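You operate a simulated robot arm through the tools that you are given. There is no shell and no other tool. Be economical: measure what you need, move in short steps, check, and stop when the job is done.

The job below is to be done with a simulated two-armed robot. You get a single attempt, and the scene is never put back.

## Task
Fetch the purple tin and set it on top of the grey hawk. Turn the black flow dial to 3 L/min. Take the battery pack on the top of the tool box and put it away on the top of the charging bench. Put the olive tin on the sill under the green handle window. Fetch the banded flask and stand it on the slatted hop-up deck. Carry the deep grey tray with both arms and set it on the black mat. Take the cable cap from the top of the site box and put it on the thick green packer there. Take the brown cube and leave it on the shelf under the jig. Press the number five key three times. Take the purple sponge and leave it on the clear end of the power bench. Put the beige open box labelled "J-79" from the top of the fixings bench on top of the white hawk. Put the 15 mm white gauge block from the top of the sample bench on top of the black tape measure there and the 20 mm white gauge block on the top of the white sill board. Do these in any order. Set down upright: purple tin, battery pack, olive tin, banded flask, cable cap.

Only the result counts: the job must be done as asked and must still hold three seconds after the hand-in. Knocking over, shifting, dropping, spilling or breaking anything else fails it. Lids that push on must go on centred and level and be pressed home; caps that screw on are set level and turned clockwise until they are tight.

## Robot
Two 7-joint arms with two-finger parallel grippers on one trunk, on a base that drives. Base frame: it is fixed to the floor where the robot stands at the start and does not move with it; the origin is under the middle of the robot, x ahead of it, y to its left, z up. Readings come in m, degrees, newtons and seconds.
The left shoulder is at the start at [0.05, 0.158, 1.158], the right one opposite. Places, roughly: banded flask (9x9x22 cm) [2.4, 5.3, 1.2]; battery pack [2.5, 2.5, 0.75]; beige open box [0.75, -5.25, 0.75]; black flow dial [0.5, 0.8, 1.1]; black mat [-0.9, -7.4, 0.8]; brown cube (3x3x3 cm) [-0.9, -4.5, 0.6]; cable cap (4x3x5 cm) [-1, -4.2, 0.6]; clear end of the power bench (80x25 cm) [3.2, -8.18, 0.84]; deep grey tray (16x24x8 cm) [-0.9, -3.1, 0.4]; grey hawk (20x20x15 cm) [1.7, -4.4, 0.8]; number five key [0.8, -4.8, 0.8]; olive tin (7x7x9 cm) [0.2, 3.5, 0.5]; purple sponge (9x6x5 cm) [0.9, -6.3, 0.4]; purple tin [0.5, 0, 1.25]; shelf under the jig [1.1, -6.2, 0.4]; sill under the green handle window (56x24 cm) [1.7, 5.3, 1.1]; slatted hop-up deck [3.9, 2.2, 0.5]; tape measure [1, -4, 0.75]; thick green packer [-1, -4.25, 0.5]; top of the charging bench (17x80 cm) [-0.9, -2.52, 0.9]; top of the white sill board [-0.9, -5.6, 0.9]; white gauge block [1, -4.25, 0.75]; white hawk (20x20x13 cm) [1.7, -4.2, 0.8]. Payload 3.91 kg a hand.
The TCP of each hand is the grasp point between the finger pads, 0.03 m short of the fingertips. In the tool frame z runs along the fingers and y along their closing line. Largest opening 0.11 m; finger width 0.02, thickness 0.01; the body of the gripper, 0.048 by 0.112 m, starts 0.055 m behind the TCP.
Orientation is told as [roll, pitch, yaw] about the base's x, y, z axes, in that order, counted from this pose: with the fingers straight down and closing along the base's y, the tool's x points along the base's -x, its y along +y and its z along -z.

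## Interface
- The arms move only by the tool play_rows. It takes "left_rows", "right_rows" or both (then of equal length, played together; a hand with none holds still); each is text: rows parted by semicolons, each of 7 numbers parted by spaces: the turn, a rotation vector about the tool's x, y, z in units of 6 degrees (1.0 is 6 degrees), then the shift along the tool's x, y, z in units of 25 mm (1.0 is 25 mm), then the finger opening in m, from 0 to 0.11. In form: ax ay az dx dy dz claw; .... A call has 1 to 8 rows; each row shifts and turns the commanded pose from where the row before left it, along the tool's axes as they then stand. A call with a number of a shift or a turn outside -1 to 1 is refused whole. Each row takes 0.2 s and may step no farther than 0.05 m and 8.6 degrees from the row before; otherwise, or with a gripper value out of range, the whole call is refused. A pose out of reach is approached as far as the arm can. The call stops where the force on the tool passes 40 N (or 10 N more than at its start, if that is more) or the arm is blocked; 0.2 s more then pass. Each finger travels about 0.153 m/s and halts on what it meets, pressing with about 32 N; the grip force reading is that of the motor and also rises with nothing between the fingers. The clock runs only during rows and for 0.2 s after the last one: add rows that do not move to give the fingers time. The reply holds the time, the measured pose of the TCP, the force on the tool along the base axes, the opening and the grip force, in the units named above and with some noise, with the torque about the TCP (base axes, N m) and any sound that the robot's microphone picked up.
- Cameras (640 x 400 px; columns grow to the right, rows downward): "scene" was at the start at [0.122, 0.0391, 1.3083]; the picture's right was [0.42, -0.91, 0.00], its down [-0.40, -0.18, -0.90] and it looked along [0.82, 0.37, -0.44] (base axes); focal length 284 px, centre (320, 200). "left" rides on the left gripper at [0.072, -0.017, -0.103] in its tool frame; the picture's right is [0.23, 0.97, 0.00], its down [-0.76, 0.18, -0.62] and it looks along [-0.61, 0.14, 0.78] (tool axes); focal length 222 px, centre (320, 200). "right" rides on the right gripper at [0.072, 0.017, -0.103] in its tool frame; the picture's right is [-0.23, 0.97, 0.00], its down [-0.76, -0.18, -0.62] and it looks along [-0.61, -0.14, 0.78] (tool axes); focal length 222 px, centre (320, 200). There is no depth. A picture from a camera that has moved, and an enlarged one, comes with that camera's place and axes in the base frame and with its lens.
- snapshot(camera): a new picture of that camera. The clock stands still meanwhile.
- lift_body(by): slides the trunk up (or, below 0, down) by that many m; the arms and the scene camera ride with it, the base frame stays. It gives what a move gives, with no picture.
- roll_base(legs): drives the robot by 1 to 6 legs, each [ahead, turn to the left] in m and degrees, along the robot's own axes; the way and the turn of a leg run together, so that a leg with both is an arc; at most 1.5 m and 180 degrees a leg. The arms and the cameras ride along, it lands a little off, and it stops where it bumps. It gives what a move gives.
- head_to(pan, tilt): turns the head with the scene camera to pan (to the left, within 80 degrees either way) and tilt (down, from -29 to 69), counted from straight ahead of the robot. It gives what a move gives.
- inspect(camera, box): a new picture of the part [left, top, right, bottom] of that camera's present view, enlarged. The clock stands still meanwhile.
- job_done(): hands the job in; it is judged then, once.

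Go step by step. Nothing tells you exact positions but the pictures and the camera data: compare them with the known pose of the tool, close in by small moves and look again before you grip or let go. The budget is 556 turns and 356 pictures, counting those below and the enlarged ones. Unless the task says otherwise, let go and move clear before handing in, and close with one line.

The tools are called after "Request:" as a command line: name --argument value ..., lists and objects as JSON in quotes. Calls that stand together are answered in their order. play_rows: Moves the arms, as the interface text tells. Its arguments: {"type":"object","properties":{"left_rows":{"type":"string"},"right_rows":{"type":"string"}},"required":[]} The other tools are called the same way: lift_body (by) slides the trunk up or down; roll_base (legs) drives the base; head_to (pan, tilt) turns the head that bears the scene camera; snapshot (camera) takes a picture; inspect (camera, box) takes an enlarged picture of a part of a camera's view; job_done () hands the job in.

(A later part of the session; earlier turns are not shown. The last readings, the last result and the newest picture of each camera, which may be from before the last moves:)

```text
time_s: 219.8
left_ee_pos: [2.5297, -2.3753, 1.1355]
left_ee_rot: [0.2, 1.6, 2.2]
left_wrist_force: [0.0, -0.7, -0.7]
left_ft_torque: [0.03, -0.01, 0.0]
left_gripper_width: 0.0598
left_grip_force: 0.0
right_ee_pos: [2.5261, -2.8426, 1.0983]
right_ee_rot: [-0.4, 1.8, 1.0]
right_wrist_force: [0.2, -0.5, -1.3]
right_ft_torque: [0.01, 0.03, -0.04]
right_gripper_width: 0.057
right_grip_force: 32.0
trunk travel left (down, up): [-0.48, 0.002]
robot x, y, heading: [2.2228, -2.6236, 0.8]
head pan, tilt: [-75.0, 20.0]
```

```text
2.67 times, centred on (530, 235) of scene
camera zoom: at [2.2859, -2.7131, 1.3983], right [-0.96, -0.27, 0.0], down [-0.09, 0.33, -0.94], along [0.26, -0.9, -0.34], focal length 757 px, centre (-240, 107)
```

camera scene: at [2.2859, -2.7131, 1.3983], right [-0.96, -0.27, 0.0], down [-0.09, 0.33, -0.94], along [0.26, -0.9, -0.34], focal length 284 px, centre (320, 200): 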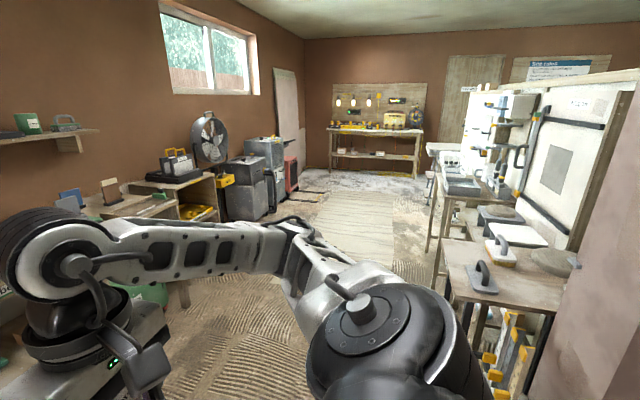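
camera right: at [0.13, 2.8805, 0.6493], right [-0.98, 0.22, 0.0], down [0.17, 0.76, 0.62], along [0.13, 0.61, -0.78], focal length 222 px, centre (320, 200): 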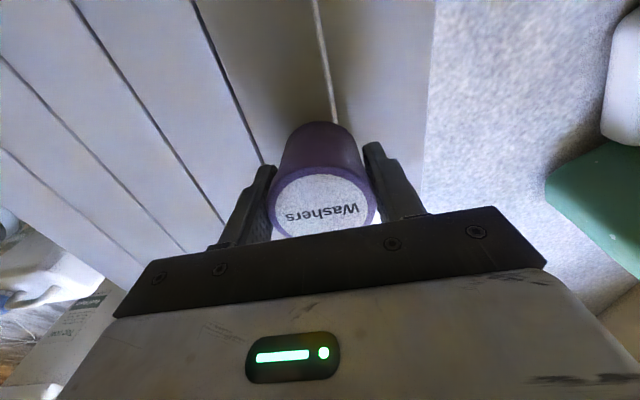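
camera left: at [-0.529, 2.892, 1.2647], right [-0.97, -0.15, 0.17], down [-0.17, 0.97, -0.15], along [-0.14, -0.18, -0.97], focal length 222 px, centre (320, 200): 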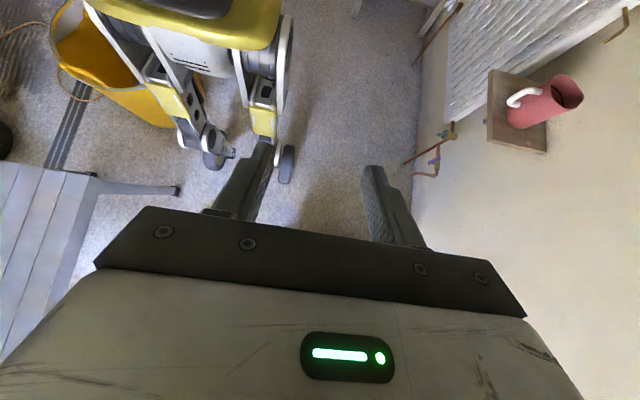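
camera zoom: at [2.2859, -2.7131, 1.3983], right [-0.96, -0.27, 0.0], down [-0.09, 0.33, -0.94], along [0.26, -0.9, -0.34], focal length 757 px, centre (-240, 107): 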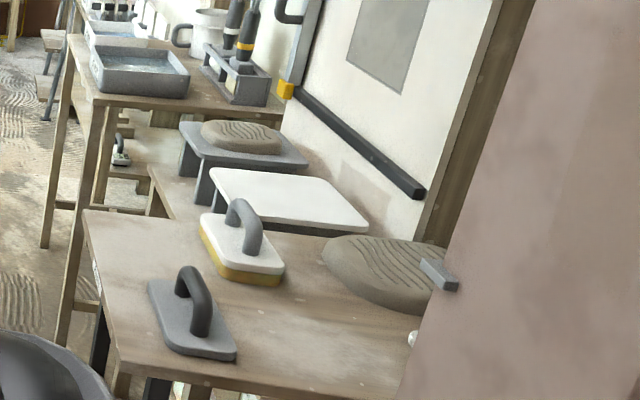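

Request:
roll_base --legs '[[0.1, 0], [0, -91], [1.35, 0]]'

Request:
head_to --pan -50 --tilt 30

Request:
snapshot --camera "scene"

Request:
head_to --pan 20 --tilt 30

Request:
snapshot --camera "scene"

```text
time_s: 230.6
left_ee_pos: [2.5522, -4.2343, 1.1361]
left_ee_rot: [0.2, 1.7, -89.2]
left_wrist_force: [-0.7, 0.6, 0.2]
left_ft_torque: [0.0, 0.02, 0.01]
left_gripper_width: 0.0599
left_grip_force: 0.1
right_ee_pos: [2.0838, -4.2161, 1.0981]
right_ee_rot: [-0.4, 1.9, -90.3]
right_wrist_force: [0.1, 0.2, -1.5]
right_ft_torque: [0.0, 0.02, 0.0]
right_gripper_width: 0.057
right_grip_force: 32.4
trunk travel left (down, up): [-0.48, 0.002]
robot x, y, heading: [2.3118, -3.9202, -90.7]
head pan, tilt: [-75.0, 20.0]
stopped in leg 3: the robot was blocked; the commanded pose is now the measured one
```

```text
time_s: 231.4
left_ee_pos: [2.5517, -4.2342, 1.1371]
left_ee_rot: [0.2, 1.6, -89.2]
left_wrist_force: [0.4, 0.0, -0.1]
left_ft_torque: [0.02, 0.04, 0.0]
left_gripper_width: 0.06
left_grip_force: 0.1
right_ee_pos: [2.0835, -4.2165, 1.0994]
right_ee_rot: [-0.4, 1.8, -90.3]
right_wrist_force: [-0.3, 0.1, -1.6]
right_ft_torque: [0.01, 0.0, 0.0]
right_gripper_width: 0.057
right_grip_force: 32.3
trunk travel left (down, up): [-0.48, 0.002]
robot x, y, heading: [2.3098, -3.9184, -90.9]
head pan, tilt: [-50.0, 30.0]
```

```text
272 pictures are left
camera scene: at [2.2376, -4.0151, 1.3823], right [-0.63, 0.78, 0.0], down [0.39, 0.32, -0.87], along [-0.67, -0.55, -0.5], focal length 284 px, centre (320, 200)
```

scene: 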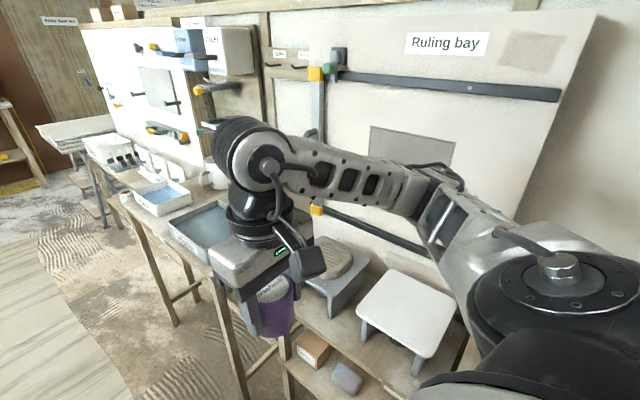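

```text
time_s: 232.9
left_ee_pos: [2.5517, -4.2331, 1.1361]
left_ee_rot: [0.1, 1.6, -89.2]
left_wrist_force: [0.0, -0.8, -0.4]
left_ft_torque: [-0.01, 0.0, 0.03]
left_gripper_width: 0.0599
left_grip_force: 0.0
right_ee_pos: [2.0841, -4.2163, 1.0981]
right_ee_rot: [-0.4, 1.9, -90.4]
right_wrist_force: [0.6, 0.3, -1.8]
right_ft_torque: [0.03, 0.0, -0.01]
right_gripper_width: 0.057
right_grip_force: 31.6
trunk travel left (down, up): [-0.48, 0.002]
robot x, y, heading: [2.3053, -3.9169, -90.4]
head pan, tilt: [20.0, 30.0]
```

```text
271 pictures are left
camera scene: at [2.3375, -4.0434, 1.3822], right [-0.94, -0.33, 0.0], down [-0.16, 0.47, -0.87], along [0.28, -0.82, -0.5], focal length 284 px, centre (320, 200)
```

scene: 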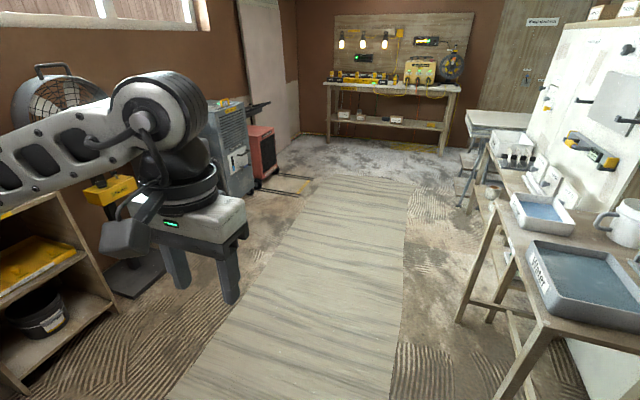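

Request:
head_to --pan -65 --tilt 38

Request:
snapshot --camera "scene"

Request:
snapshot --camera "right"

```text
time_s: 234.4
left_ee_pos: [2.5525, -4.2342, 1.1365]
left_ee_rot: [0.2, 1.7, -89.1]
left_wrist_force: [-1.0, -0.3, 0.2]
left_ft_torque: [0.03, 0.01, 0.03]
left_gripper_width: 0.0602
left_grip_force: 0.0
right_ee_pos: [2.0839, -4.2167, 1.0993]
right_ee_rot: [-0.4, 1.8, -90.4]
right_wrist_force: [-0.4, -0.1, -1.3]
right_ft_torque: [0.01, -0.03, -0.01]
right_gripper_width: 0.057
right_grip_force: 31.9
trunk travel left (down, up): [-0.48, 0.002]
robot x, y, heading: [2.3089, -3.9161, -90.7]
head pan, tilt: [-65.0, 38.0]
```

```text
270 pictures are left
camera scene: at [2.2291, -3.9935, 1.3699], right [-0.41, 0.91, 0.0], down [0.56, 0.25, -0.79], along [-0.72, -0.32, -0.62], focal length 284 px, centre (320, 200)
```

scene: 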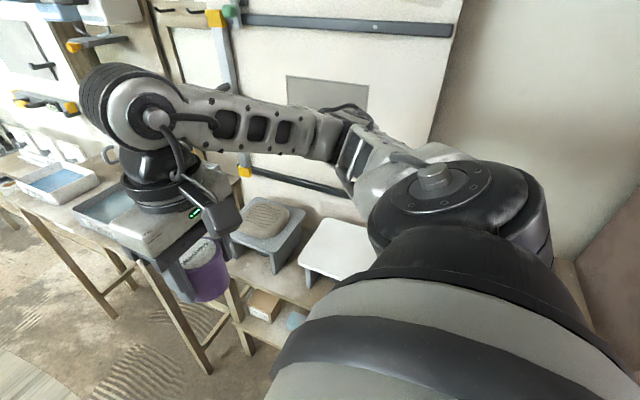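

```text
269 pictures are left
camera right: at [2.1025, -4.1482, 1.2045], right [0.97, -0.23, -0.01], down [-0.18, -0.78, 0.6], along [-0.15, -0.58, -0.8], focal length 222 px, centre (320, 200)
```

right: 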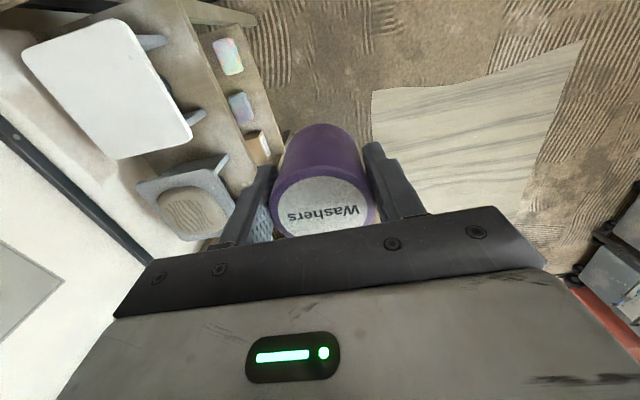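

The float bench front (x ≈ 2.06) grazed my base. I'll steer east around it and then face west toward the hawks.

Request:
roll_base --legs '[[-0.05, 0], [0, 22], [0.6, 0], [0, -111]]'

Request:
head_to --pan 10 --tilt 40

Request:
snapshot --camera "scene"

```text
time_s: 244.3
left_ee_pos: [2.2165, -4.6925, 1.1361]
left_ee_rot: [0.2, 1.6, -179.6]
left_wrist_force: [-0.2, 0.4, -0.4]
left_ft_torque: [0.03, 0.01, -0.02]
left_gripper_width: 0.06
left_grip_force: 0.1
right_ee_pos: [2.235, -4.2257, 1.0983]
right_ee_rot: [-0.5, 1.8, 179.2]
right_wrist_force: [-0.8, 0.7, -1.5]
right_ft_torque: [0.01, 0.04, 0.03]
right_gripper_width: 0.0568
right_grip_force: 31.8
trunk travel left (down, up): [-0.48, 0.002]
robot x, y, heading: [2.5352, -4.4537, 178.8]
head pan, tilt: [-65.0, 38.0]
```

```text
time_s: 245.8
left_ee_pos: [2.2153, -4.6922, 1.1363]
left_ee_rot: [0.2, 1.6, -179.6]
left_wrist_force: [-0.1, -1.1, -0.3]
left_ft_torque: [0.01, -0.03, -0.03]
left_gripper_width: 0.0603
left_grip_force: 0.0
right_ee_pos: [2.2358, -4.2241, 1.098]
right_ee_rot: [-0.3, 1.8, 179.3]
right_wrist_force: [-0.6, -0.3, -2.1]
right_ft_torque: [0.02, -0.03, -0.03]
right_gripper_width: 0.0571
right_grip_force: 32.1
trunk travel left (down, up): [-0.48, 0.002]
robot x, y, heading: [2.5282, -4.4527, 179.1]
head pan, tilt: [10.0, 40.0]
```

```text
268 pictures are left
camera scene: at [2.407, -4.464, 1.3669], right [-0.15, 0.99, 0.0], down [0.64, 0.1, -0.77], along [-0.76, -0.12, -0.64], focal length 284 px, centre (320, 200)
```

scene: 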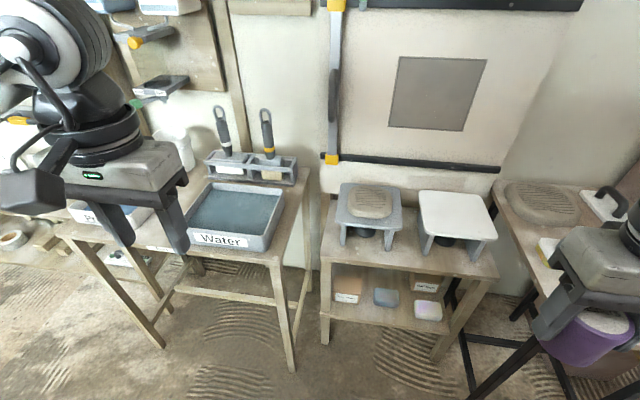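

Request:
inspect --camera "scene" --box '[310, 165, 510, 290]'

```text
3.20 times, centred on (410, 228) of scene
camera zoom: at [2.407, -4.464, 1.3669], right [-0.15, 0.99, 0.0], down [0.64, 0.1, -0.77], along [-0.76, -0.12, -0.64], focal length 908 px, centre (32, 112)
```

zoom: 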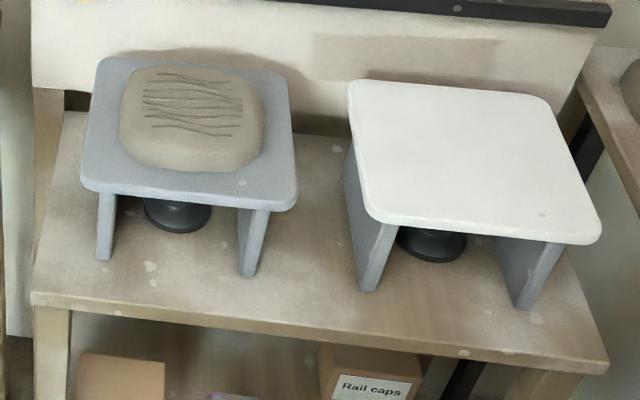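

The grey hawk carries a flat mortar patty, and its board top is at about z = 0.77. I'll drive in 33 cm and level both hands, which the bumps tilted slightly.

Request:
roll_base --legs '[[0.33, 0]]'

Request:
play_rows --right_rows "0 -0.3 0 -0.5 0.9 0 0.03;0 0 0 -1 0.9 0 0.03;0 0 0 -1 0.9 0.5 0.03;0 0 0 -1 0.9 0.5 0.03;0 0 0 -1 0.9 0.5 0.03;0 0 0 -1 0.9 0.5 0.03;0 0 0 -1 0.9 0.5 0.03;0 0 0 -1 0.9 0.5 0.03" --left_rows "0 -0.27 0 0 0 0 0.06;0 0 0 0 0 0 0.06;0 0 0 0 0 0 0.06;0 0 0 0 0 0 0.06;0 0 0 0 0 0 0.06;0 0 0 0 0 0 0.06;0 0 0 0 0 0 0.06;0 0 0 0 0 0 0.06"

Request:
snapshot --camera "right"

Request:
snapshot --camera "scene"

```text
time_s: 247.9
left_ee_pos: [1.889, -4.6868, 1.1348]
left_ee_rot: [0.2, 1.7, -179.4]
left_wrist_force: [1.2, 1.0, 0.2]
left_ft_torque: [-0.01, -0.01, -0.01]
left_gripper_width: 0.0602
left_grip_force: 0.0
right_ee_pos: [1.9085, -4.2187, 1.0988]
right_ee_rot: [-0.4, 1.8, 179.4]
right_wrist_force: [-0.7, 0.0, -1.5]
right_ft_torque: [0.0, 0.01, 0.03]
right_gripper_width: 0.0569
right_grip_force: 31.7
trunk travel left (down, up): [-0.48, 0.002]
robot x, y, heading: [2.2082, -4.4471, 179.0]
head pan, tilt: [10.0, 40.0]
```

```text
time_s: 249.7
left_ee_pos: [1.89, -4.6877, 1.135]
left_ee_rot: [0.2, 0.0, -179.5]
left_wrist_force: [-0.6, 0.2, 0.8]
left_ft_torque: [-0.02, 0.01, 0.0]
left_gripper_width: 0.0603
left_grip_force: 0.0
right_ee_pos: [1.7209, -4.3963, 1.0222]
right_ee_rot: [-0.6, 0.0, 179.5]
right_wrist_force: [0.3, 0.3, -2.2]
right_ft_torque: [0.01, -0.02, -0.02]
right_gripper_width: 0.0571
right_grip_force: 32.1
trunk travel left (down, up): [-0.48, 0.002]
robot x, y, heading: [2.206, -4.4469, 178.9]
head pan, tilt: [10.0, 40.0]
```

```text
266 pictures are left
camera right: at [1.7936, -4.4151, 1.1257], right [-0.24, -0.97, -0.01], down [-0.76, 0.18, 0.62], along [-0.61, 0.15, -0.78], focal length 222 px, centre (320, 200)
```

right: 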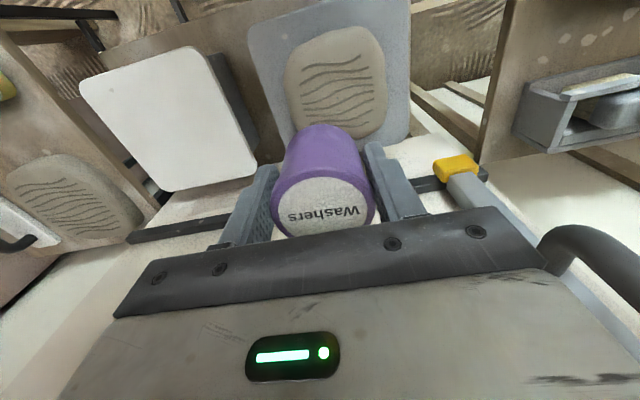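

```text
265 pictures are left
camera scene: at [2.0803, -4.4587, 1.3668], right [-0.16, 0.99, 0.0], down [0.64, 0.1, -0.77], along [-0.76, -0.12, -0.64], focal length 284 px, centre (320, 200)
```

scene: 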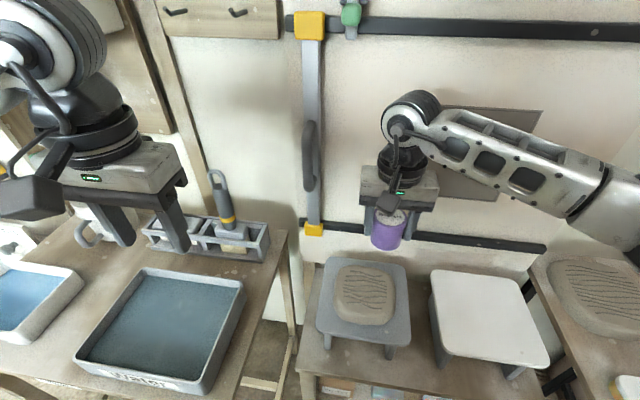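

The patty centre is at about (1.714, −4.418). I'll align and lower.

Request:
play_rows --right_rows "0 0 0 -0.28 0.88 0 0.03;0.1 0 0 0 0 1 0.03;0 0 0 0 0 1 0.03;0 0 0 0 0 1 0.03;0 0 0 0 0 1 0.03;0 0 0 0 0 1 0.03;0 0 0 0 0 0.8 0.03"

Request:
inspect --camera "scene" --box '[290, 180, 490, 320]'

```text
time_s: 251.3
left_ee_pos: [1.8912, -4.6869, 1.1348]
left_ee_rot: [0.2, -0.1, -179.4]
left_wrist_force: [-0.6, -0.1, 0.1]
left_ft_torque: [-0.02, -0.02, 0.03]
left_gripper_width: 0.06
left_grip_force: 0.1
right_ee_pos: [1.7135, -4.4165, 0.8761]
right_ee_rot: [-1.0, 0.0, 179.3]
right_wrist_force: [1.2, -0.1, -0.5]
right_ft_torque: [-0.02, -0.01, -0.03]
right_gripper_width: 0.057
right_grip_force: 32.2
trunk travel left (down, up): [-0.48, 0.002]
robot x, y, heading: [2.2044, -4.4499, 179.3]
head pan, tilt: [10.0, 40.0]
```

```text
2.86 times, centred on (390, 250) of scene
camera zoom: at [2.0805, -4.4582, 1.3669], right [-0.16, 0.99, 0.0], down [0.64, 0.1, -0.77], along [-0.76, -0.12, -0.64], focal length 811 px, centre (120, 57)
```

zoom: 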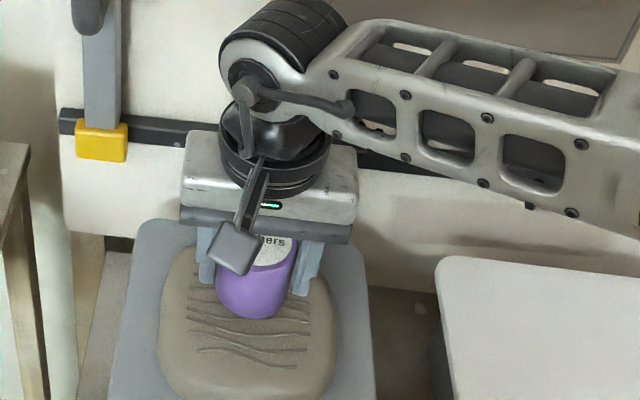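

Request:
play_rows --right_rows "-0.17 0 0 0 0 0.4 0.03;0 0 0 0 0 0.4 0.03;0 0 0 0 0 0.3 0.03;0 0 0 0 0 0.2 0.03"

Request:
inspect --camera "scene" --box '[290, 180, 490, 320]'

```text
time_s: 252.3
left_ee_pos: [1.892, -4.6873, 1.1362]
left_ee_rot: [0.2, -0.1, -179.4]
left_wrist_force: [0.3, -0.5, 0.4]
left_ft_torque: [0.01, 0.05, 0.02]
left_gripper_width: 0.06
left_grip_force: 0.0
right_ee_pos: [1.7112, -4.4165, 0.8492]
right_ee_rot: [0.2, -0.5, 179.3]
right_wrist_force: [-0.5, 2.3, 31.5]
right_ft_torque: [0.47, 0.16, 0.0]
right_gripper_width: 0.0569
right_grip_force: 32.2
trunk travel left (down, up): [-0.48, 0.002]
robot x, y, heading: [2.2034, -4.4451, 179.0]
head pan, tilt: [10.0, 40.0]
```

```text
2.86 times, centred on (390, 250) of scene
camera zoom: at [2.0835, -4.4581, 1.3677], right [-0.16, 0.99, 0.0], down [0.63, 0.1, -0.77], along [-0.76, -0.12, -0.64], focal length 811 px, centre (120, 57)
```

zoom: 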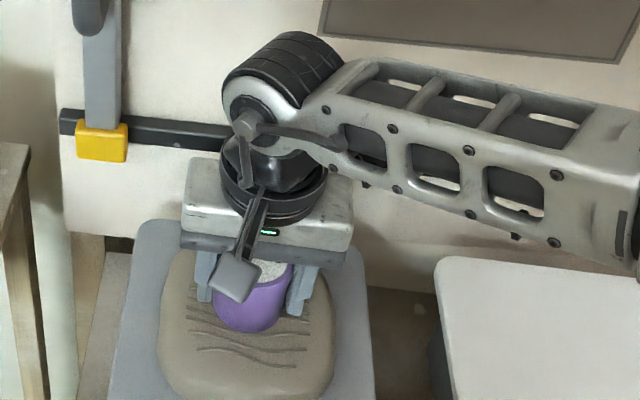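

Contact at TCP 0.85, with the tin over the patty's centre. I'll relieve the pressure slightly and release.

Request:
play_rows --right_rows "0 0 0 0 0 -0.22 0.03;0 0 0 0 0 0 0.06;0 0 0 0 0 0 0.085;0 0 0 0 0 0 0.085"

Request:
inspect --camera "scene" --box '[290, 180, 490, 320]'

```text
time_s: 253.3
left_ee_pos: [1.8909, -4.6865, 1.1347]
left_ee_rot: [0.3, -0.1, -179.5]
left_wrist_force: [-0.5, 0.0, -0.4]
left_ft_torque: [0.04, -0.01, 0.04]
left_gripper_width: 0.06
left_grip_force: 0.1
right_ee_pos: [1.7134, -4.4158, 0.848]
right_ee_rot: [0.0, 0.0, 179.4]
right_wrist_force: [0.1, -0.4, -0.8]
right_ft_torque: [0.01, 0.02, -0.02]
right_gripper_width: 0.0848
right_grip_force: 0.2
trunk travel left (down, up): [-0.48, 0.002]
robot x, y, heading: [2.205, -4.4485, 179.2]
head pan, tilt: [10.0, 40.0]
```

```text
2.86 times, centred on (390, 250) of scene
camera zoom: at [2.0808, -4.4581, 1.3669], right [-0.16, 0.99, 0.0], down [0.63, 0.1, -0.77], along [-0.76, -0.12, -0.64], focal length 811 px, centre (120, 57)
```

zoom: 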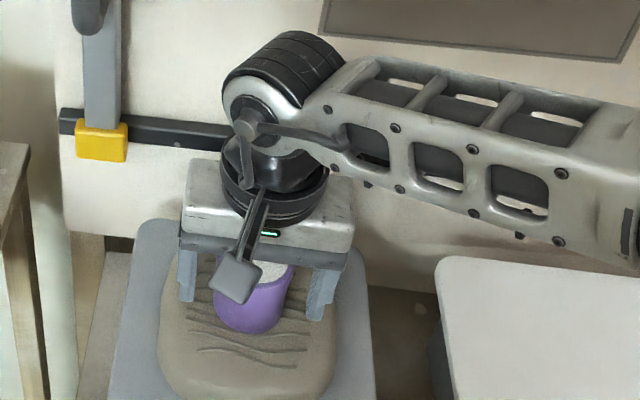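

I'll raise the hand straight up and check that the tin stands.

Request:
play_rows --right_rows "0 0 0 0 0 -1 0.085;0 0 0 0 0 -1 0.085;0 0 0 0 0 -1 0.085;0 0 0 0 0 -1 0.085;0 0 0 0 0 -1 0.085;0 0 0 0 0 -1 0.085;0 0 0 1 0 -1 0.085;0 0 0 1 0 -1 0.085"

Request:
inspect --camera "scene" --box '[290, 220, 490, 360]'

```text
time_s: 255.1
left_ee_pos: [1.8901, -4.6867, 1.1357]
left_ee_rot: [0.2, -0.1, -179.6]
left_wrist_force: [0.5, 0.8, 0.2]
left_ft_torque: [-0.01, 0.01, -0.01]
left_gripper_width: 0.0602
left_grip_force: 0.1
right_ee_pos: [1.7617, -4.418, 1.0509]
right_ee_rot: [-0.1, 0.0, 179.4]
right_wrist_force: [0.4, 0.0, -0.4]
right_ft_torque: [-0.01, 0.0, -0.04]
right_gripper_width: 0.0851
right_grip_force: 0.0
trunk travel left (down, up): [-0.48, 0.002]
robot x, y, heading: [2.2062, -4.4488, 179.1]
head pan, tilt: [10.0, 40.0]
```

```text
2.86 times, centred on (390, 290) of scene
camera zoom: at [2.0811, -4.4582, 1.3669], right [-0.16, 0.99, 0.0], down [0.63, 0.1, -0.77], along [-0.76, -0.12, -0.64], focal length 811 px, centre (120, -57)
```

zoom: 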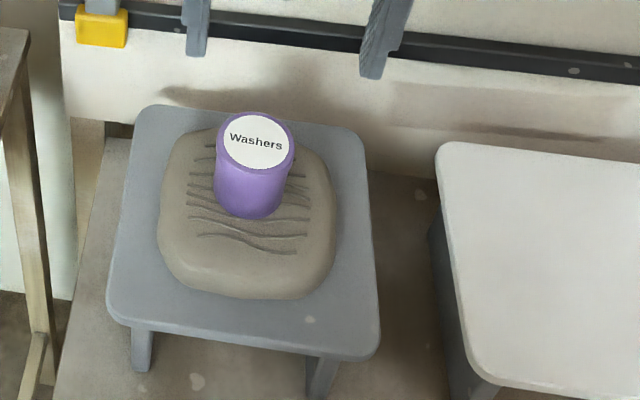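

The purple tin stands upright on the grey hawk. Next I'll handle the north-east items, driving back out and up the east side.

Request:
roll_base --legs '[[-0.36, 0], [0, -88], [1.5, 0], [1.5, 0], [1.0, 0]]'

Request:
head_to --pan 0 --tilt 15

Request:
snapshot --camera "scene"

```text
time_s: 280.0
left_ee_pos: [2.1044, -0.1579, 1.1348]
left_ee_rot: [0.2, -0.1, 94.8]
left_wrist_force: [0.2, -0.5, 0.0]
left_ft_torque: [0.01, -0.02, -0.01]
left_gripper_width: 0.0601
left_grip_force: 0.0
right_ee_pos: [2.3639, -0.0084, 1.0505]
right_ee_rot: [0.0, 0.0, 93.7]
right_wrist_force: [0.0, -0.5, 0.0]
right_ft_torque: [-0.02, 0.0, -0.01]
right_gripper_width: 0.085
right_grip_force: 0.1
trunk travel left (down, up): [-0.48, 0.002]
robot x, y, heading: [2.3675, -0.4564, 93.2]
head pan, tilt: [10.0, 40.0]
```

```text
time_s: 280.9
left_ee_pos: [2.1043, -0.1555, 1.1363]
left_ee_rot: [0.1, 0.0, 94.8]
left_wrist_force: [0.3, -1.1, 0.4]
left_ft_torque: [-0.01, 0.02, -0.01]
left_gripper_width: 0.0599
left_grip_force: 0.0
right_ee_pos: [2.3641, -0.009, 1.0494]
right_ee_rot: [0.0, 0.1, 93.7]
right_wrist_force: [0.1, 0.1, -0.1]
right_ft_torque: [-0.01, 0.01, -0.01]
right_gripper_width: 0.085
right_grip_force: 0.2
trunk travel left (down, up): [-0.48, 0.002]
robot x, y, heading: [2.3714, -0.4514, 93.5]
head pan, tilt: [0.0, 15.0]
```

```text
260 pictures are left
camera scene: at [2.3591, -0.3194, 1.4064], right [1.0, 0.06, 0.0], down [0.02, -0.26, -0.97], along [-0.06, 0.96, -0.26], focal length 284 px, centre (320, 200)
```

scene: 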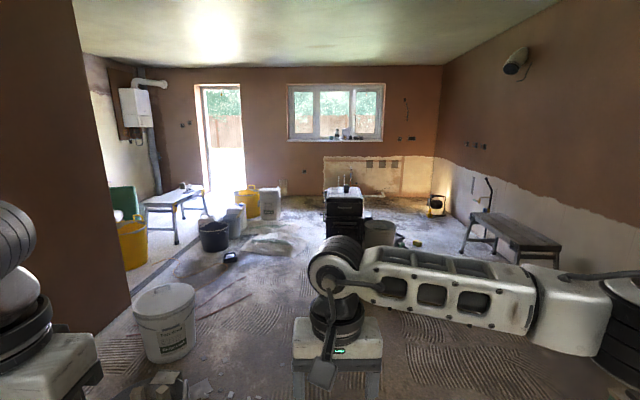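

I can see the room: the tool box straight ahead, the hop-up deck on the right, the window sill at the far wall. I'll advance and study the lanes.

Request:
roll_base --legs '[[0, 5], [1.5, 0], [0, -8]]'

Request:
head_to --pan 15 --tilt 25

Request:
snapshot --camera "scene"

Request:
head_to --pan -35 --tilt 25

Request:
snapshot --camera "scene"

```text
time_s: 289.4
left_ee_pos: [1.8748, 1.3304, 1.136]
left_ee_rot: [0.1, 0.0, 93.3]
left_wrist_force: [-0.4, 0.6, -0.2]
left_ft_torque: [0.02, 0.01, 0.01]
left_gripper_width: 0.0599
left_grip_force: 0.0
right_ee_pos: [2.1384, 1.4736, 1.0507]
right_ee_rot: [0.0, 0.0, 92.2]
right_wrist_force: [-0.4, -0.1, -0.5]
right_ft_torque: [0.0, 0.02, 0.0]
right_gripper_width: 0.0851
right_grip_force: 0.1
trunk travel left (down, up): [-0.48, 0.002]
robot x, y, heading: [2.1278, 1.0262, 91.8]
head pan, tilt: [0.0, 15.0]
```

```text
time_s: 290.2
left_ee_pos: [1.8749, 1.3309, 1.1351]
left_ee_rot: [0.2, 0.1, 93.2]
left_wrist_force: [0.3, 0.1, 0.8]
left_ft_torque: [0.02, 0.03, 0.03]
left_gripper_width: 0.0601
left_grip_force: 0.0
right_ee_pos: [2.1385, 1.4723, 1.0499]
right_ee_rot: [0.0, 0.0, 92.2]
right_wrist_force: [0.5, 0.1, 0.3]
right_ft_torque: [-0.02, 0.0, -0.01]
right_gripper_width: 0.0849
right_grip_force: 0.0
trunk travel left (down, up): [-0.48, 0.002]
robot x, y, heading: [2.1326, 1.0308, 91.7]
head pan, tilt: [15.0, 25.0]
```

```text
259 pictures are left
camera scene: at [2.1014, 1.1567, 1.3903], right [0.96, 0.29, 0.0], down [0.12, -0.4, -0.91], along [-0.26, 0.87, -0.42], focal length 284 px, centre (320, 200)
```

scene: 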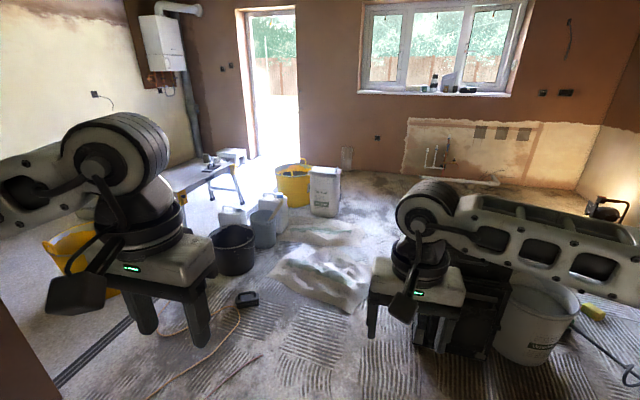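

```text
time_s: 291.4
left_ee_pos: [1.8735, 1.3302, 1.1346]
left_ee_rot: [0.1, 0.0, 93.3]
left_wrist_force: [-0.2, 0.2, -0.1]
left_ft_torque: [-0.01, -0.02, -0.01]
left_gripper_width: 0.0599
left_grip_force: 0.2
right_ee_pos: [2.1375, 1.4723, 1.0505]
right_ee_rot: [0.1, 0.0, 92.1]
right_wrist_force: [-0.8, 1.0, -0.7]
right_ft_torque: [0.02, 0.01, 0.02]
right_gripper_width: 0.0854
right_grip_force: 0.0
trunk travel left (down, up): [-0.48, 0.002]
robot x, y, heading: [2.1324, 1.0287, 91.8]
head pan, tilt: [-35.0, 25.0]
```

```text
258 pictures are left
camera scene: at [2.1783, 1.1456, 1.3902], right [0.84, -0.55, 0.0], down [-0.23, -0.35, -0.91], along [0.5, 0.76, -0.42], focal length 284 px, centre (320, 200)
```

scene: 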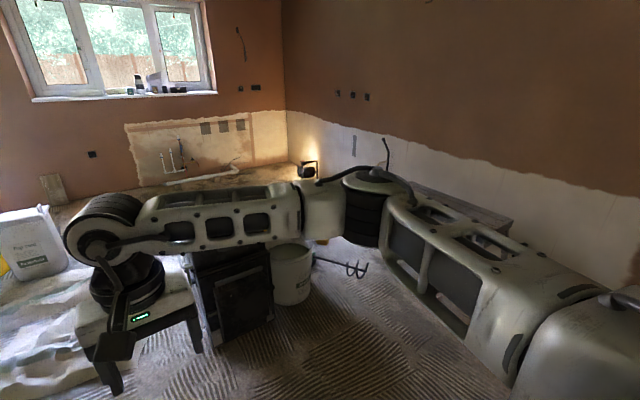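

I need a clear view of the floor around the tool box, so I'll tuck the right hand aside and look.

Request:
play_rows --right_rows "0 0 0 0.7 -1 0 0.085;0 0 0 0.7 -1 0 0.085;0 0 0 0.7 -1 0 0.085;0 0 0 0.7 -1 0 0.085;0 0 0 0.7 -1 0 0.085;0 0 0 0.7 -1 0 0.085;0 0 0 0.7 -1 0 0.085;0 0 0 0.7 -1 0 0.085" --left_rows "0 0 0 0.3 0.5 0 0.06;0 0 0 0.3 0.5 0 0.06;0 0 0 0.3 0.5 0 0.06;0 0 0 0.3 0.5 0 0.06;0 0 0 0.3 0.5 0 0.06;0 0 0 0.3 0.5 0 0.06;0 0 0 0.3 0.5 0 0.06;0 0 0 0.3 0.5 0 0.06"

Request:
head_to --pan -5 --tilt 30

Request:
snapshot --camera "scene"

```text
time_s: 293.2
left_ee_pos: [1.7797, 1.2641, 1.1365]
left_ee_rot: [0.2, -0.1, 93.2]
left_wrist_force: [0.6, -0.1, 0.2]
left_ft_torque: [0.0, 0.01, -0.04]
left_gripper_width: 0.0599
left_grip_force: 0.1
right_ee_pos: [2.3444, 1.3393, 1.0512]
right_ee_rot: [0.0, -0.2, 92.2]
right_wrist_force: [0.6, -0.2, 0.0]
right_ft_torque: [-0.01, 0.0, 0.01]
right_gripper_width: 0.0848
right_grip_force: 0.1
trunk travel left (down, up): [-0.48, 0.002]
robot x, y, heading: [2.1297, 1.0242, 91.9]
head pan, tilt: [-35.0, 25.0]
```

```text
time_s: 294.1
left_ee_pos: [1.7794, 1.2663, 1.1364]
left_ee_rot: [0.1, 0.0, 93.3]
left_wrist_force: [0.0, -0.5, 0.1]
left_ft_torque: [-0.03, 0.04, 0.04]
left_gripper_width: 0.0599
left_grip_force: 0.2
right_ee_pos: [2.344, 1.3417, 1.0503]
right_ee_rot: [0.0, 0.0, 92.2]
right_wrist_force: [0.5, 0.5, -0.2]
right_ft_torque: [0.02, 0.02, -0.02]
right_gripper_width: 0.0853
right_grip_force: 0.0
trunk travel left (down, up): [-0.48, 0.002]
robot x, y, heading: [2.1315, 1.0259, 91.7]
head pan, tilt: [-5.0, 30.0]
```

```text
257 pictures are left
camera scene: at [2.133, 1.1588, 1.3823], right [1.0, -0.06, 0.0], down [-0.03, -0.5, -0.87], along [0.05, 0.86, -0.5], focal length 284 px, centre (320, 200)
```

scene: 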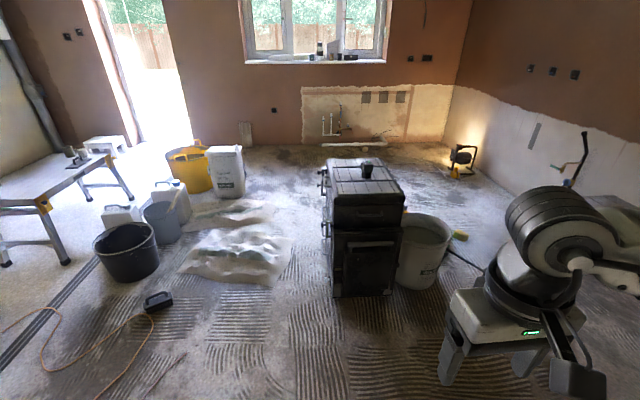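

The lane to the right of the tool box looks the most promising, so I'll move over to it and inspect the floor.

Request:
roll_base --legs '[[0, -65], [1.2, 0], [0, 63]]'

Request:
head_to --pan 0 --tilt 35

Request:
snapshot --camera "scene"

```text
time_s: 305.8
left_ee_pos: [2.8467, 1.8008, 1.1364]
left_ee_rot: [0.2, 0.0, 91.1]
left_wrist_force: [0.6, -0.4, 0.0]
left_ft_torque: [0.0, -0.03, 0.04]
left_gripper_width: 0.0598
left_grip_force: 0.1
right_ee_pos: [3.4138, 1.8562, 1.0496]
right_ee_rot: [-0.1, 0.0, 90.0]
right_wrist_force: [0.2, 0.8, -0.1]
right_ft_torque: [-0.02, 0.0, 0.02]
right_gripper_width: 0.0849
right_grip_force: 0.0
trunk travel left (down, up): [-0.48, 0.002]
robot x, y, heading: [3.1887, 1.5505, 89.7]
head pan, tilt: [-5.0, 30.0]
```

```text
time_s: 306.4
left_ee_pos: [2.8479, 1.8007, 1.1367]
left_ee_rot: [0.2, 0.0, 91.1]
left_wrist_force: [0.0, 0.3, -0.1]
left_ft_torque: [0.01, 0.02, 0.01]
left_gripper_width: 0.0599
left_grip_force: 0.1
right_ee_pos: [3.4154, 1.8554, 1.0503]
right_ee_rot: [0.0, 0.0, 90.0]
right_wrist_force: [-0.2, 0.3, 0.1]
right_ft_torque: [-0.01, -0.01, 0.0]
right_gripper_width: 0.0847
right_grip_force: 0.1
trunk travel left (down, up): [-0.48, 0.002]
robot x, y, heading: [3.1905, 1.5511, 89.7]
head pan, tilt: [0.0, 35.0]
```

```text
256 pictures are left
camera scene: at [3.1892, 1.6786, 1.3745], right [1.0, -0.01, 0.0], down [0.0, -0.57, -0.82], along [0.01, 0.82, -0.57], focal length 284 px, centre (320, 200)
```

scene: 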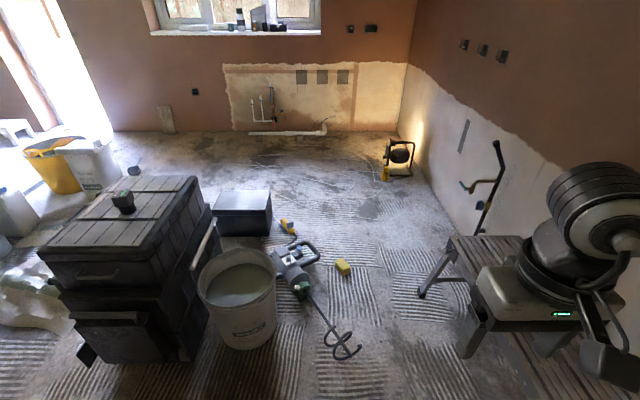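

The floor clutter leaves no lane here, so the north will have to be reached by the narrow lane beside the stool. The battery pack is reachable from here and its charging bench is on the way, so I'll take that now.

Request:
inspect --camera "scene" --box '[20, 150, 240, 300]'

```text
2.67 times, centred on (130, 225) of scene
camera zoom: at [3.1892, 1.6786, 1.3745], right [1.0, -0.01, 0.0], down [0.0, -0.57, -0.82], along [0.01, 0.82, -0.57], focal length 757 px, centre (827, 133)
```

zoom: 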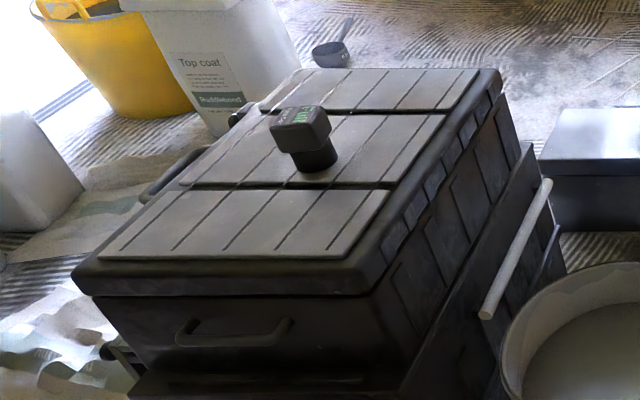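

Request:
roll_base --legs '[[0, 90], [0.75, 0], [0, -90], [0.4, 0]]'

Request:
head_to --pan 0 --tilt 45

Request:
snapshot --camera "scene"

```text
time_s: 320.3
left_ee_pos: [2.0831, 2.1712, 1.1355]
left_ee_rot: [0.2, 0.1, 92.8]
left_wrist_force: [-0.2, 0.1, 0.6]
left_ft_torque: [-0.01, 0.04, 0.0]
left_gripper_width: 0.0602
left_grip_force: 0.2
right_ee_pos: [2.6492, 2.2425, 1.0509]
right_ee_rot: [0.0, 0.0, 91.8]
right_wrist_force: [-0.6, -1.0, -0.2]
right_ft_torque: [-0.05, -0.03, -0.01]
right_gripper_width: 0.0851
right_grip_force: 0.0
trunk travel left (down, up): [-0.48, 0.002]
robot x, y, heading: [2.4362, 1.931, 91.3]
head pan, tilt: [0.0, 35.0]
```

```text
time_s: 321.0
left_ee_pos: [2.0834, 2.1724, 1.1372]
left_ee_rot: [0.2, 0.0, 92.8]
left_wrist_force: [-0.3, 0.2, -0.7]
left_ft_torque: [0.02, -0.01, -0.03]
left_gripper_width: 0.0602
left_grip_force: 0.0
right_ee_pos: [2.6485, 2.2412, 1.0508]
right_ee_rot: [0.1, 0.0, 91.8]
right_wrist_force: [-0.5, -0.2, 0.9]
right_ft_torque: [-0.01, -0.02, 0.01]
right_gripper_width: 0.085
right_grip_force: 0.1
trunk travel left (down, up): [-0.48, 0.002]
robot x, y, heading: [2.4328, 1.9338, 91.3]
head pan, tilt: [0.0, 45.0]
```

```text
254 pictures are left
camera scene: at [2.4291, 2.0523, 1.3597], right [1.0, 0.02, 0.0], down [0.02, -0.71, -0.71], along [-0.02, 0.71, -0.71], focal length 284 px, centre (320, 200)
```

scene: 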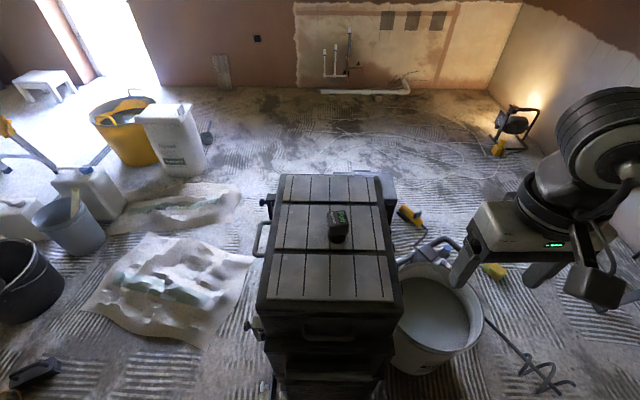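

Request:
roll_base --legs '[[0.09, 0]]'

Request:
inspect --camera "scene" --box '[280, 190, 400, 270]'

Request:
lift_body --by -0.22

Request:
inspect --camera "scene" --box '[240, 100, 440, 240]'

```text
time_s: 321.9
left_ee_pos: [2.0835, 2.1908, 1.1378]
left_ee_rot: [0.0, -0.1, 92.7]
left_wrist_force: [-0.2, 0.0, -0.7]
left_ft_torque: [0.05, 0.0, -0.03]
left_gripper_width: 0.0598
left_grip_force: 0.1
right_ee_pos: [2.6476, 2.2608, 1.052]
right_ee_rot: [0.0, -0.1, 91.8]
right_wrist_force: [-0.4, -1.0, -0.4]
right_ft_torque: [0.0, 0.0, 0.01]
right_gripper_width: 0.0852
right_grip_force: 0.1
trunk travel left (down, up): [-0.48, 0.002]
robot x, y, heading: [2.4326, 1.9485, 91.2]
head pan, tilt: [0.0, 45.0]
stopped in leg 1: the robot was blocked; the commanded pose is now the measured one
```

```text
5.00 times, centred on (340, 230) of scene
camera zoom: at [2.4285, 2.0714, 1.3598], right [1.0, 0.02, 0.0], down [0.02, -0.71, -0.71], along [-0.02, 0.71, -0.71], focal length 1419 px, centre (220, 50)
```

zoom: 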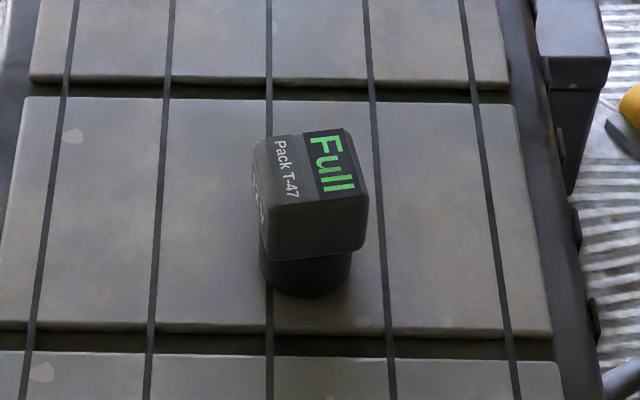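

```text
time_s: 324.2
left_ee_pos: [2.0824, 2.1931, 0.9163]
left_ee_rot: [0.1, 0.0, 92.7]
left_wrist_force: [-0.7, 0.1, 0.1]
left_ft_torque: [-0.01, 0.02, -0.01]
left_gripper_width: 0.0599
left_grip_force: 0.0
right_ee_pos: [2.6485, 2.2622, 0.8309]
right_ee_rot: [0.0, 0.0, 91.6]
right_wrist_force: [0.8, -0.9, -0.7]
right_ft_torque: [-0.03, -0.01, -0.03]
right_gripper_width: 0.0851
right_grip_force: 0.0
trunk travel left (down, up): [-0.26, 0.222]
robot x, y, heading: [2.4339, 1.9511, 91.2]
head pan, tilt: [0.0, 45.0]
```

```text
2.86 times, centred on (340, 170) of scene
camera zoom: at [2.4285, 2.073, 1.1397], right [1.0, 0.02, 0.0], down [0.02, -0.71, -0.71], along [-0.02, 0.71, -0.71], focal length 811 px, centre (263, 286)
```

zoom: 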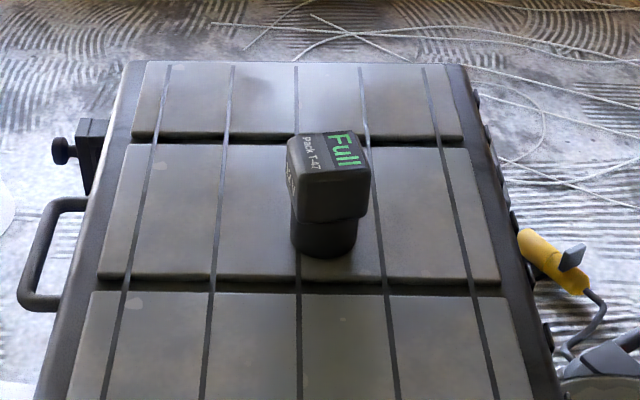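

The battery's top centre is about (2.462, 2.553, 0.791), and it's about 60 mm wide. I'll bring the right hand over it.

Request:
play_rows --right_rows "0 0 0 -0.8 0.6 -1 0.09;0 0 0 -0.8 0.6 -1 0.09;0 0 0 -1 0.6 0 0.09;0 0 0 -1 0.6 0 0.09;0 0 0 -1 0.9 0 0.09;0 0 0 -1 0.9 0 0.09;0 0 0 -1 0.9 0 0.09;0 0 0 -1 0.9 0 0.09"

Request:
play_rows --right_rows "0 0 0 -1 0.6 0 0.09;0 0 0 -1 0.5 0 0.09;0 0 0 -1 0 0 0.09;0 0 0 -1 0 0 0.09"

Request:
snapshot --camera "right"

```text
time_s: 326.0
left_ee_pos: [2.0839, 2.1925, 0.9153]
left_ee_rot: [0.1, 0.0, 92.7]
left_wrist_force: [0.1, -0.7, -0.4]
left_ft_torque: [-0.02, -0.02, 0.04]
left_gripper_width: 0.06
left_grip_force: 0.0
right_ee_pos: [2.4936, 2.4453, 0.8819]
right_ee_rot: [0.0, 0.0, 91.7]
right_wrist_force: [-0.2, 0.2, 0.0]
right_ft_torque: [-0.02, -0.01, -0.01]
right_gripper_width: 0.0902
right_grip_force: 0.0
trunk travel left (down, up): [-0.26, 0.222]
robot x, y, heading: [2.4339, 1.9501, 91.2]
head pan, tilt: [0.0, 45.0]
```

```text
time_s: 327.0
left_ee_pos: [2.0835, 2.1932, 0.9158]
left_ee_rot: [0.2, 0.0, 92.7]
left_wrist_force: [0.2, 0.2, 0.2]
left_ft_torque: [0.0, -0.05, 0.0]
left_gripper_width: 0.06
left_grip_force: 0.0
right_ee_pos: [2.4599, 2.5455, 0.8826]
right_ee_rot: [0.0, -0.3, 91.9]
right_wrist_force: [0.6, -0.3, -0.5]
right_ft_torque: [-0.04, 0.01, 0.02]
right_gripper_width: 0.0902
right_grip_force: 0.1
trunk travel left (down, up): [-0.26, 0.222]
robot x, y, heading: [2.4294, 1.9534, 91.2]
head pan, tilt: [0.0, 45.0]
```

```text
251 pictures are left
camera right: at [2.4467, 2.4723, 0.986], right [-0.98, 0.2, 0.0], down [0.15, 0.77, 0.62], along [0.12, 0.61, -0.78], focal length 222 px, centre (320, 200)
```

right: 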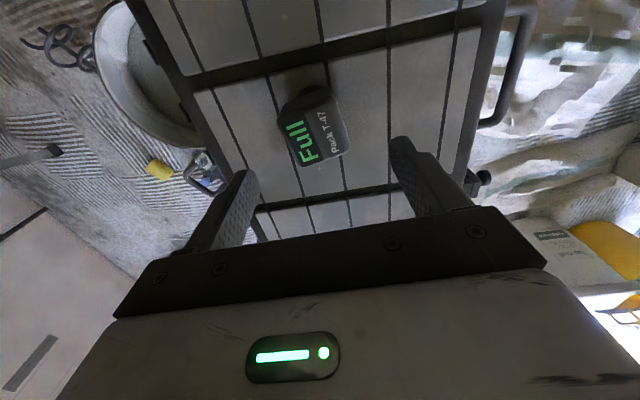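

The battery is directly below and turned about 6°. I'll match that yaw, descend and grip.

Request:
play_rows --right_rows "0 0 -1 -0.26 -0.2 0 0.09;0 0 0 0 0 1 0.09;0 0 0 0 0 1 0.09;0 0 0 0 0 1 0.09;0 0 0 0 0 0.8 0.09"

Request:
snapshot --camera "right"

Request:
inspect --camera "scene" --box '[240, 100, 440, 240]'

```text
time_s: 328.2
left_ee_pos: [2.0836, 2.192, 0.9159]
left_ee_rot: [0.1, 0.0, 92.7]
left_wrist_force: [-0.7, -0.3, 0.4]
left_ft_torque: [0.0, 0.01, -0.02]
left_gripper_width: 0.06
left_grip_force: 0.2
right_ee_pos: [2.4679, 2.5536, 0.7848]
right_ee_rot: [0.0, 0.0, 97.6]
right_wrist_force: [0.1, -0.7, 0.2]
right_ft_torque: [-0.03, -0.02, -0.03]
right_gripper_width: 0.0898
right_grip_force: 0.0
trunk travel left (down, up): [-0.26, 0.222]
robot x, y, heading: [2.4314, 1.9492, 91.2]
head pan, tilt: [0.0, 45.0]
```

```text
250 pictures are left
camera right: at [2.4601, 2.4791, 0.8896], right [-1.0, 0.1, 0.0], down [0.07, 0.78, 0.62], along [0.06, 0.62, -0.78], focal length 222 px, centre (320, 200)
```

right: 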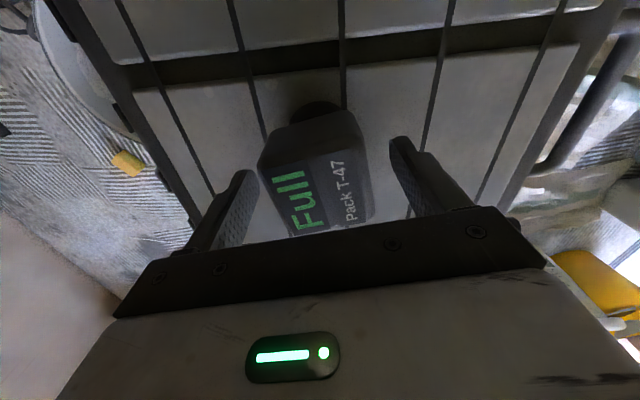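

```text
2.86 times, centred on (340, 170) of scene
camera zoom: at [2.4285, 2.073, 1.1397], right [1.0, 0.02, 0.0], down [0.02, -0.71, -0.71], along [-0.02, 0.71, -0.71], focal length 811 px, centre (263, 286)
```

zoom: 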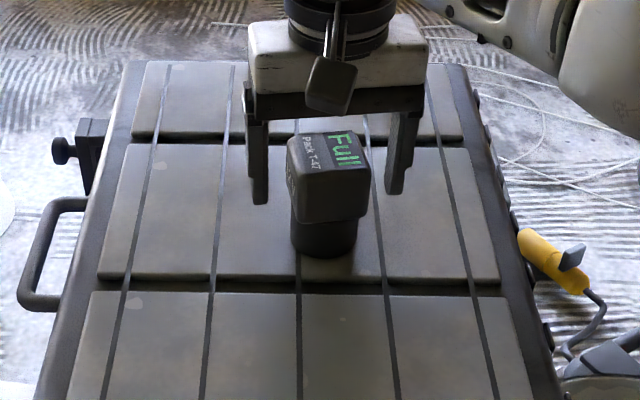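

Aligned. I'll descend 2 cm and close.

Request:
play_rows --right_rows "0 0 0 0 0.1 0.8 0.09;0 0 0 0 0 0 0.07;0 0 0 0 0 0 0.04;0 0 0 0 0 0 0.04;0 0 0 0 0 -0.5 0.04;0 0 0 0 0 -1 0.04;0 0 0 0 0 -1 0.04;0 0 0 0 0 0 0.04"

Request:
inspect --camera "scene" --box '[240, 60, 440, 200]'

```text
time_s: 330.0
left_ee_pos: [2.085, 2.1928, 0.9147]
left_ee_rot: [0.1, 0.0, 92.9]
left_wrist_force: [0.3, -0.1, 0.4]
left_ft_torque: [-0.01, 0.01, 0.04]
left_gripper_width: 0.0601
left_grip_force: 0.1
right_ee_pos: [2.4656, 2.5526, 0.83]
right_ee_rot: [-0.1, 0.0, 97.6]
right_wrist_force: [-0.8, 0.3, -3.5]
right_ft_torque: [0.01, 0.0, 0.03]
right_gripper_width: 0.0546
right_grip_force: 32.1
trunk travel left (down, up): [-0.26, 0.222]
robot x, y, heading: [2.4307, 1.949, 91.2]
head pan, tilt: [0.0, 45.0]
```

```text
2.86 times, centred on (340, 130) of scene
camera zoom: at [2.4285, 2.0732, 1.1396], right [1.0, 0.02, 0.0], down [0.02, -0.71, -0.71], along [-0.02, 0.71, -0.71], focal length 811 px, centre (263, 400)
```

zoom: 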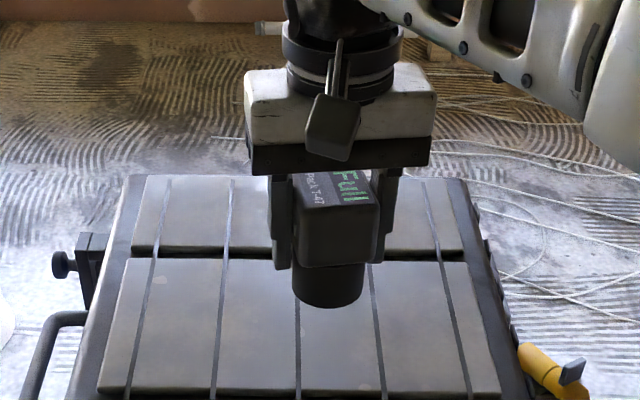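

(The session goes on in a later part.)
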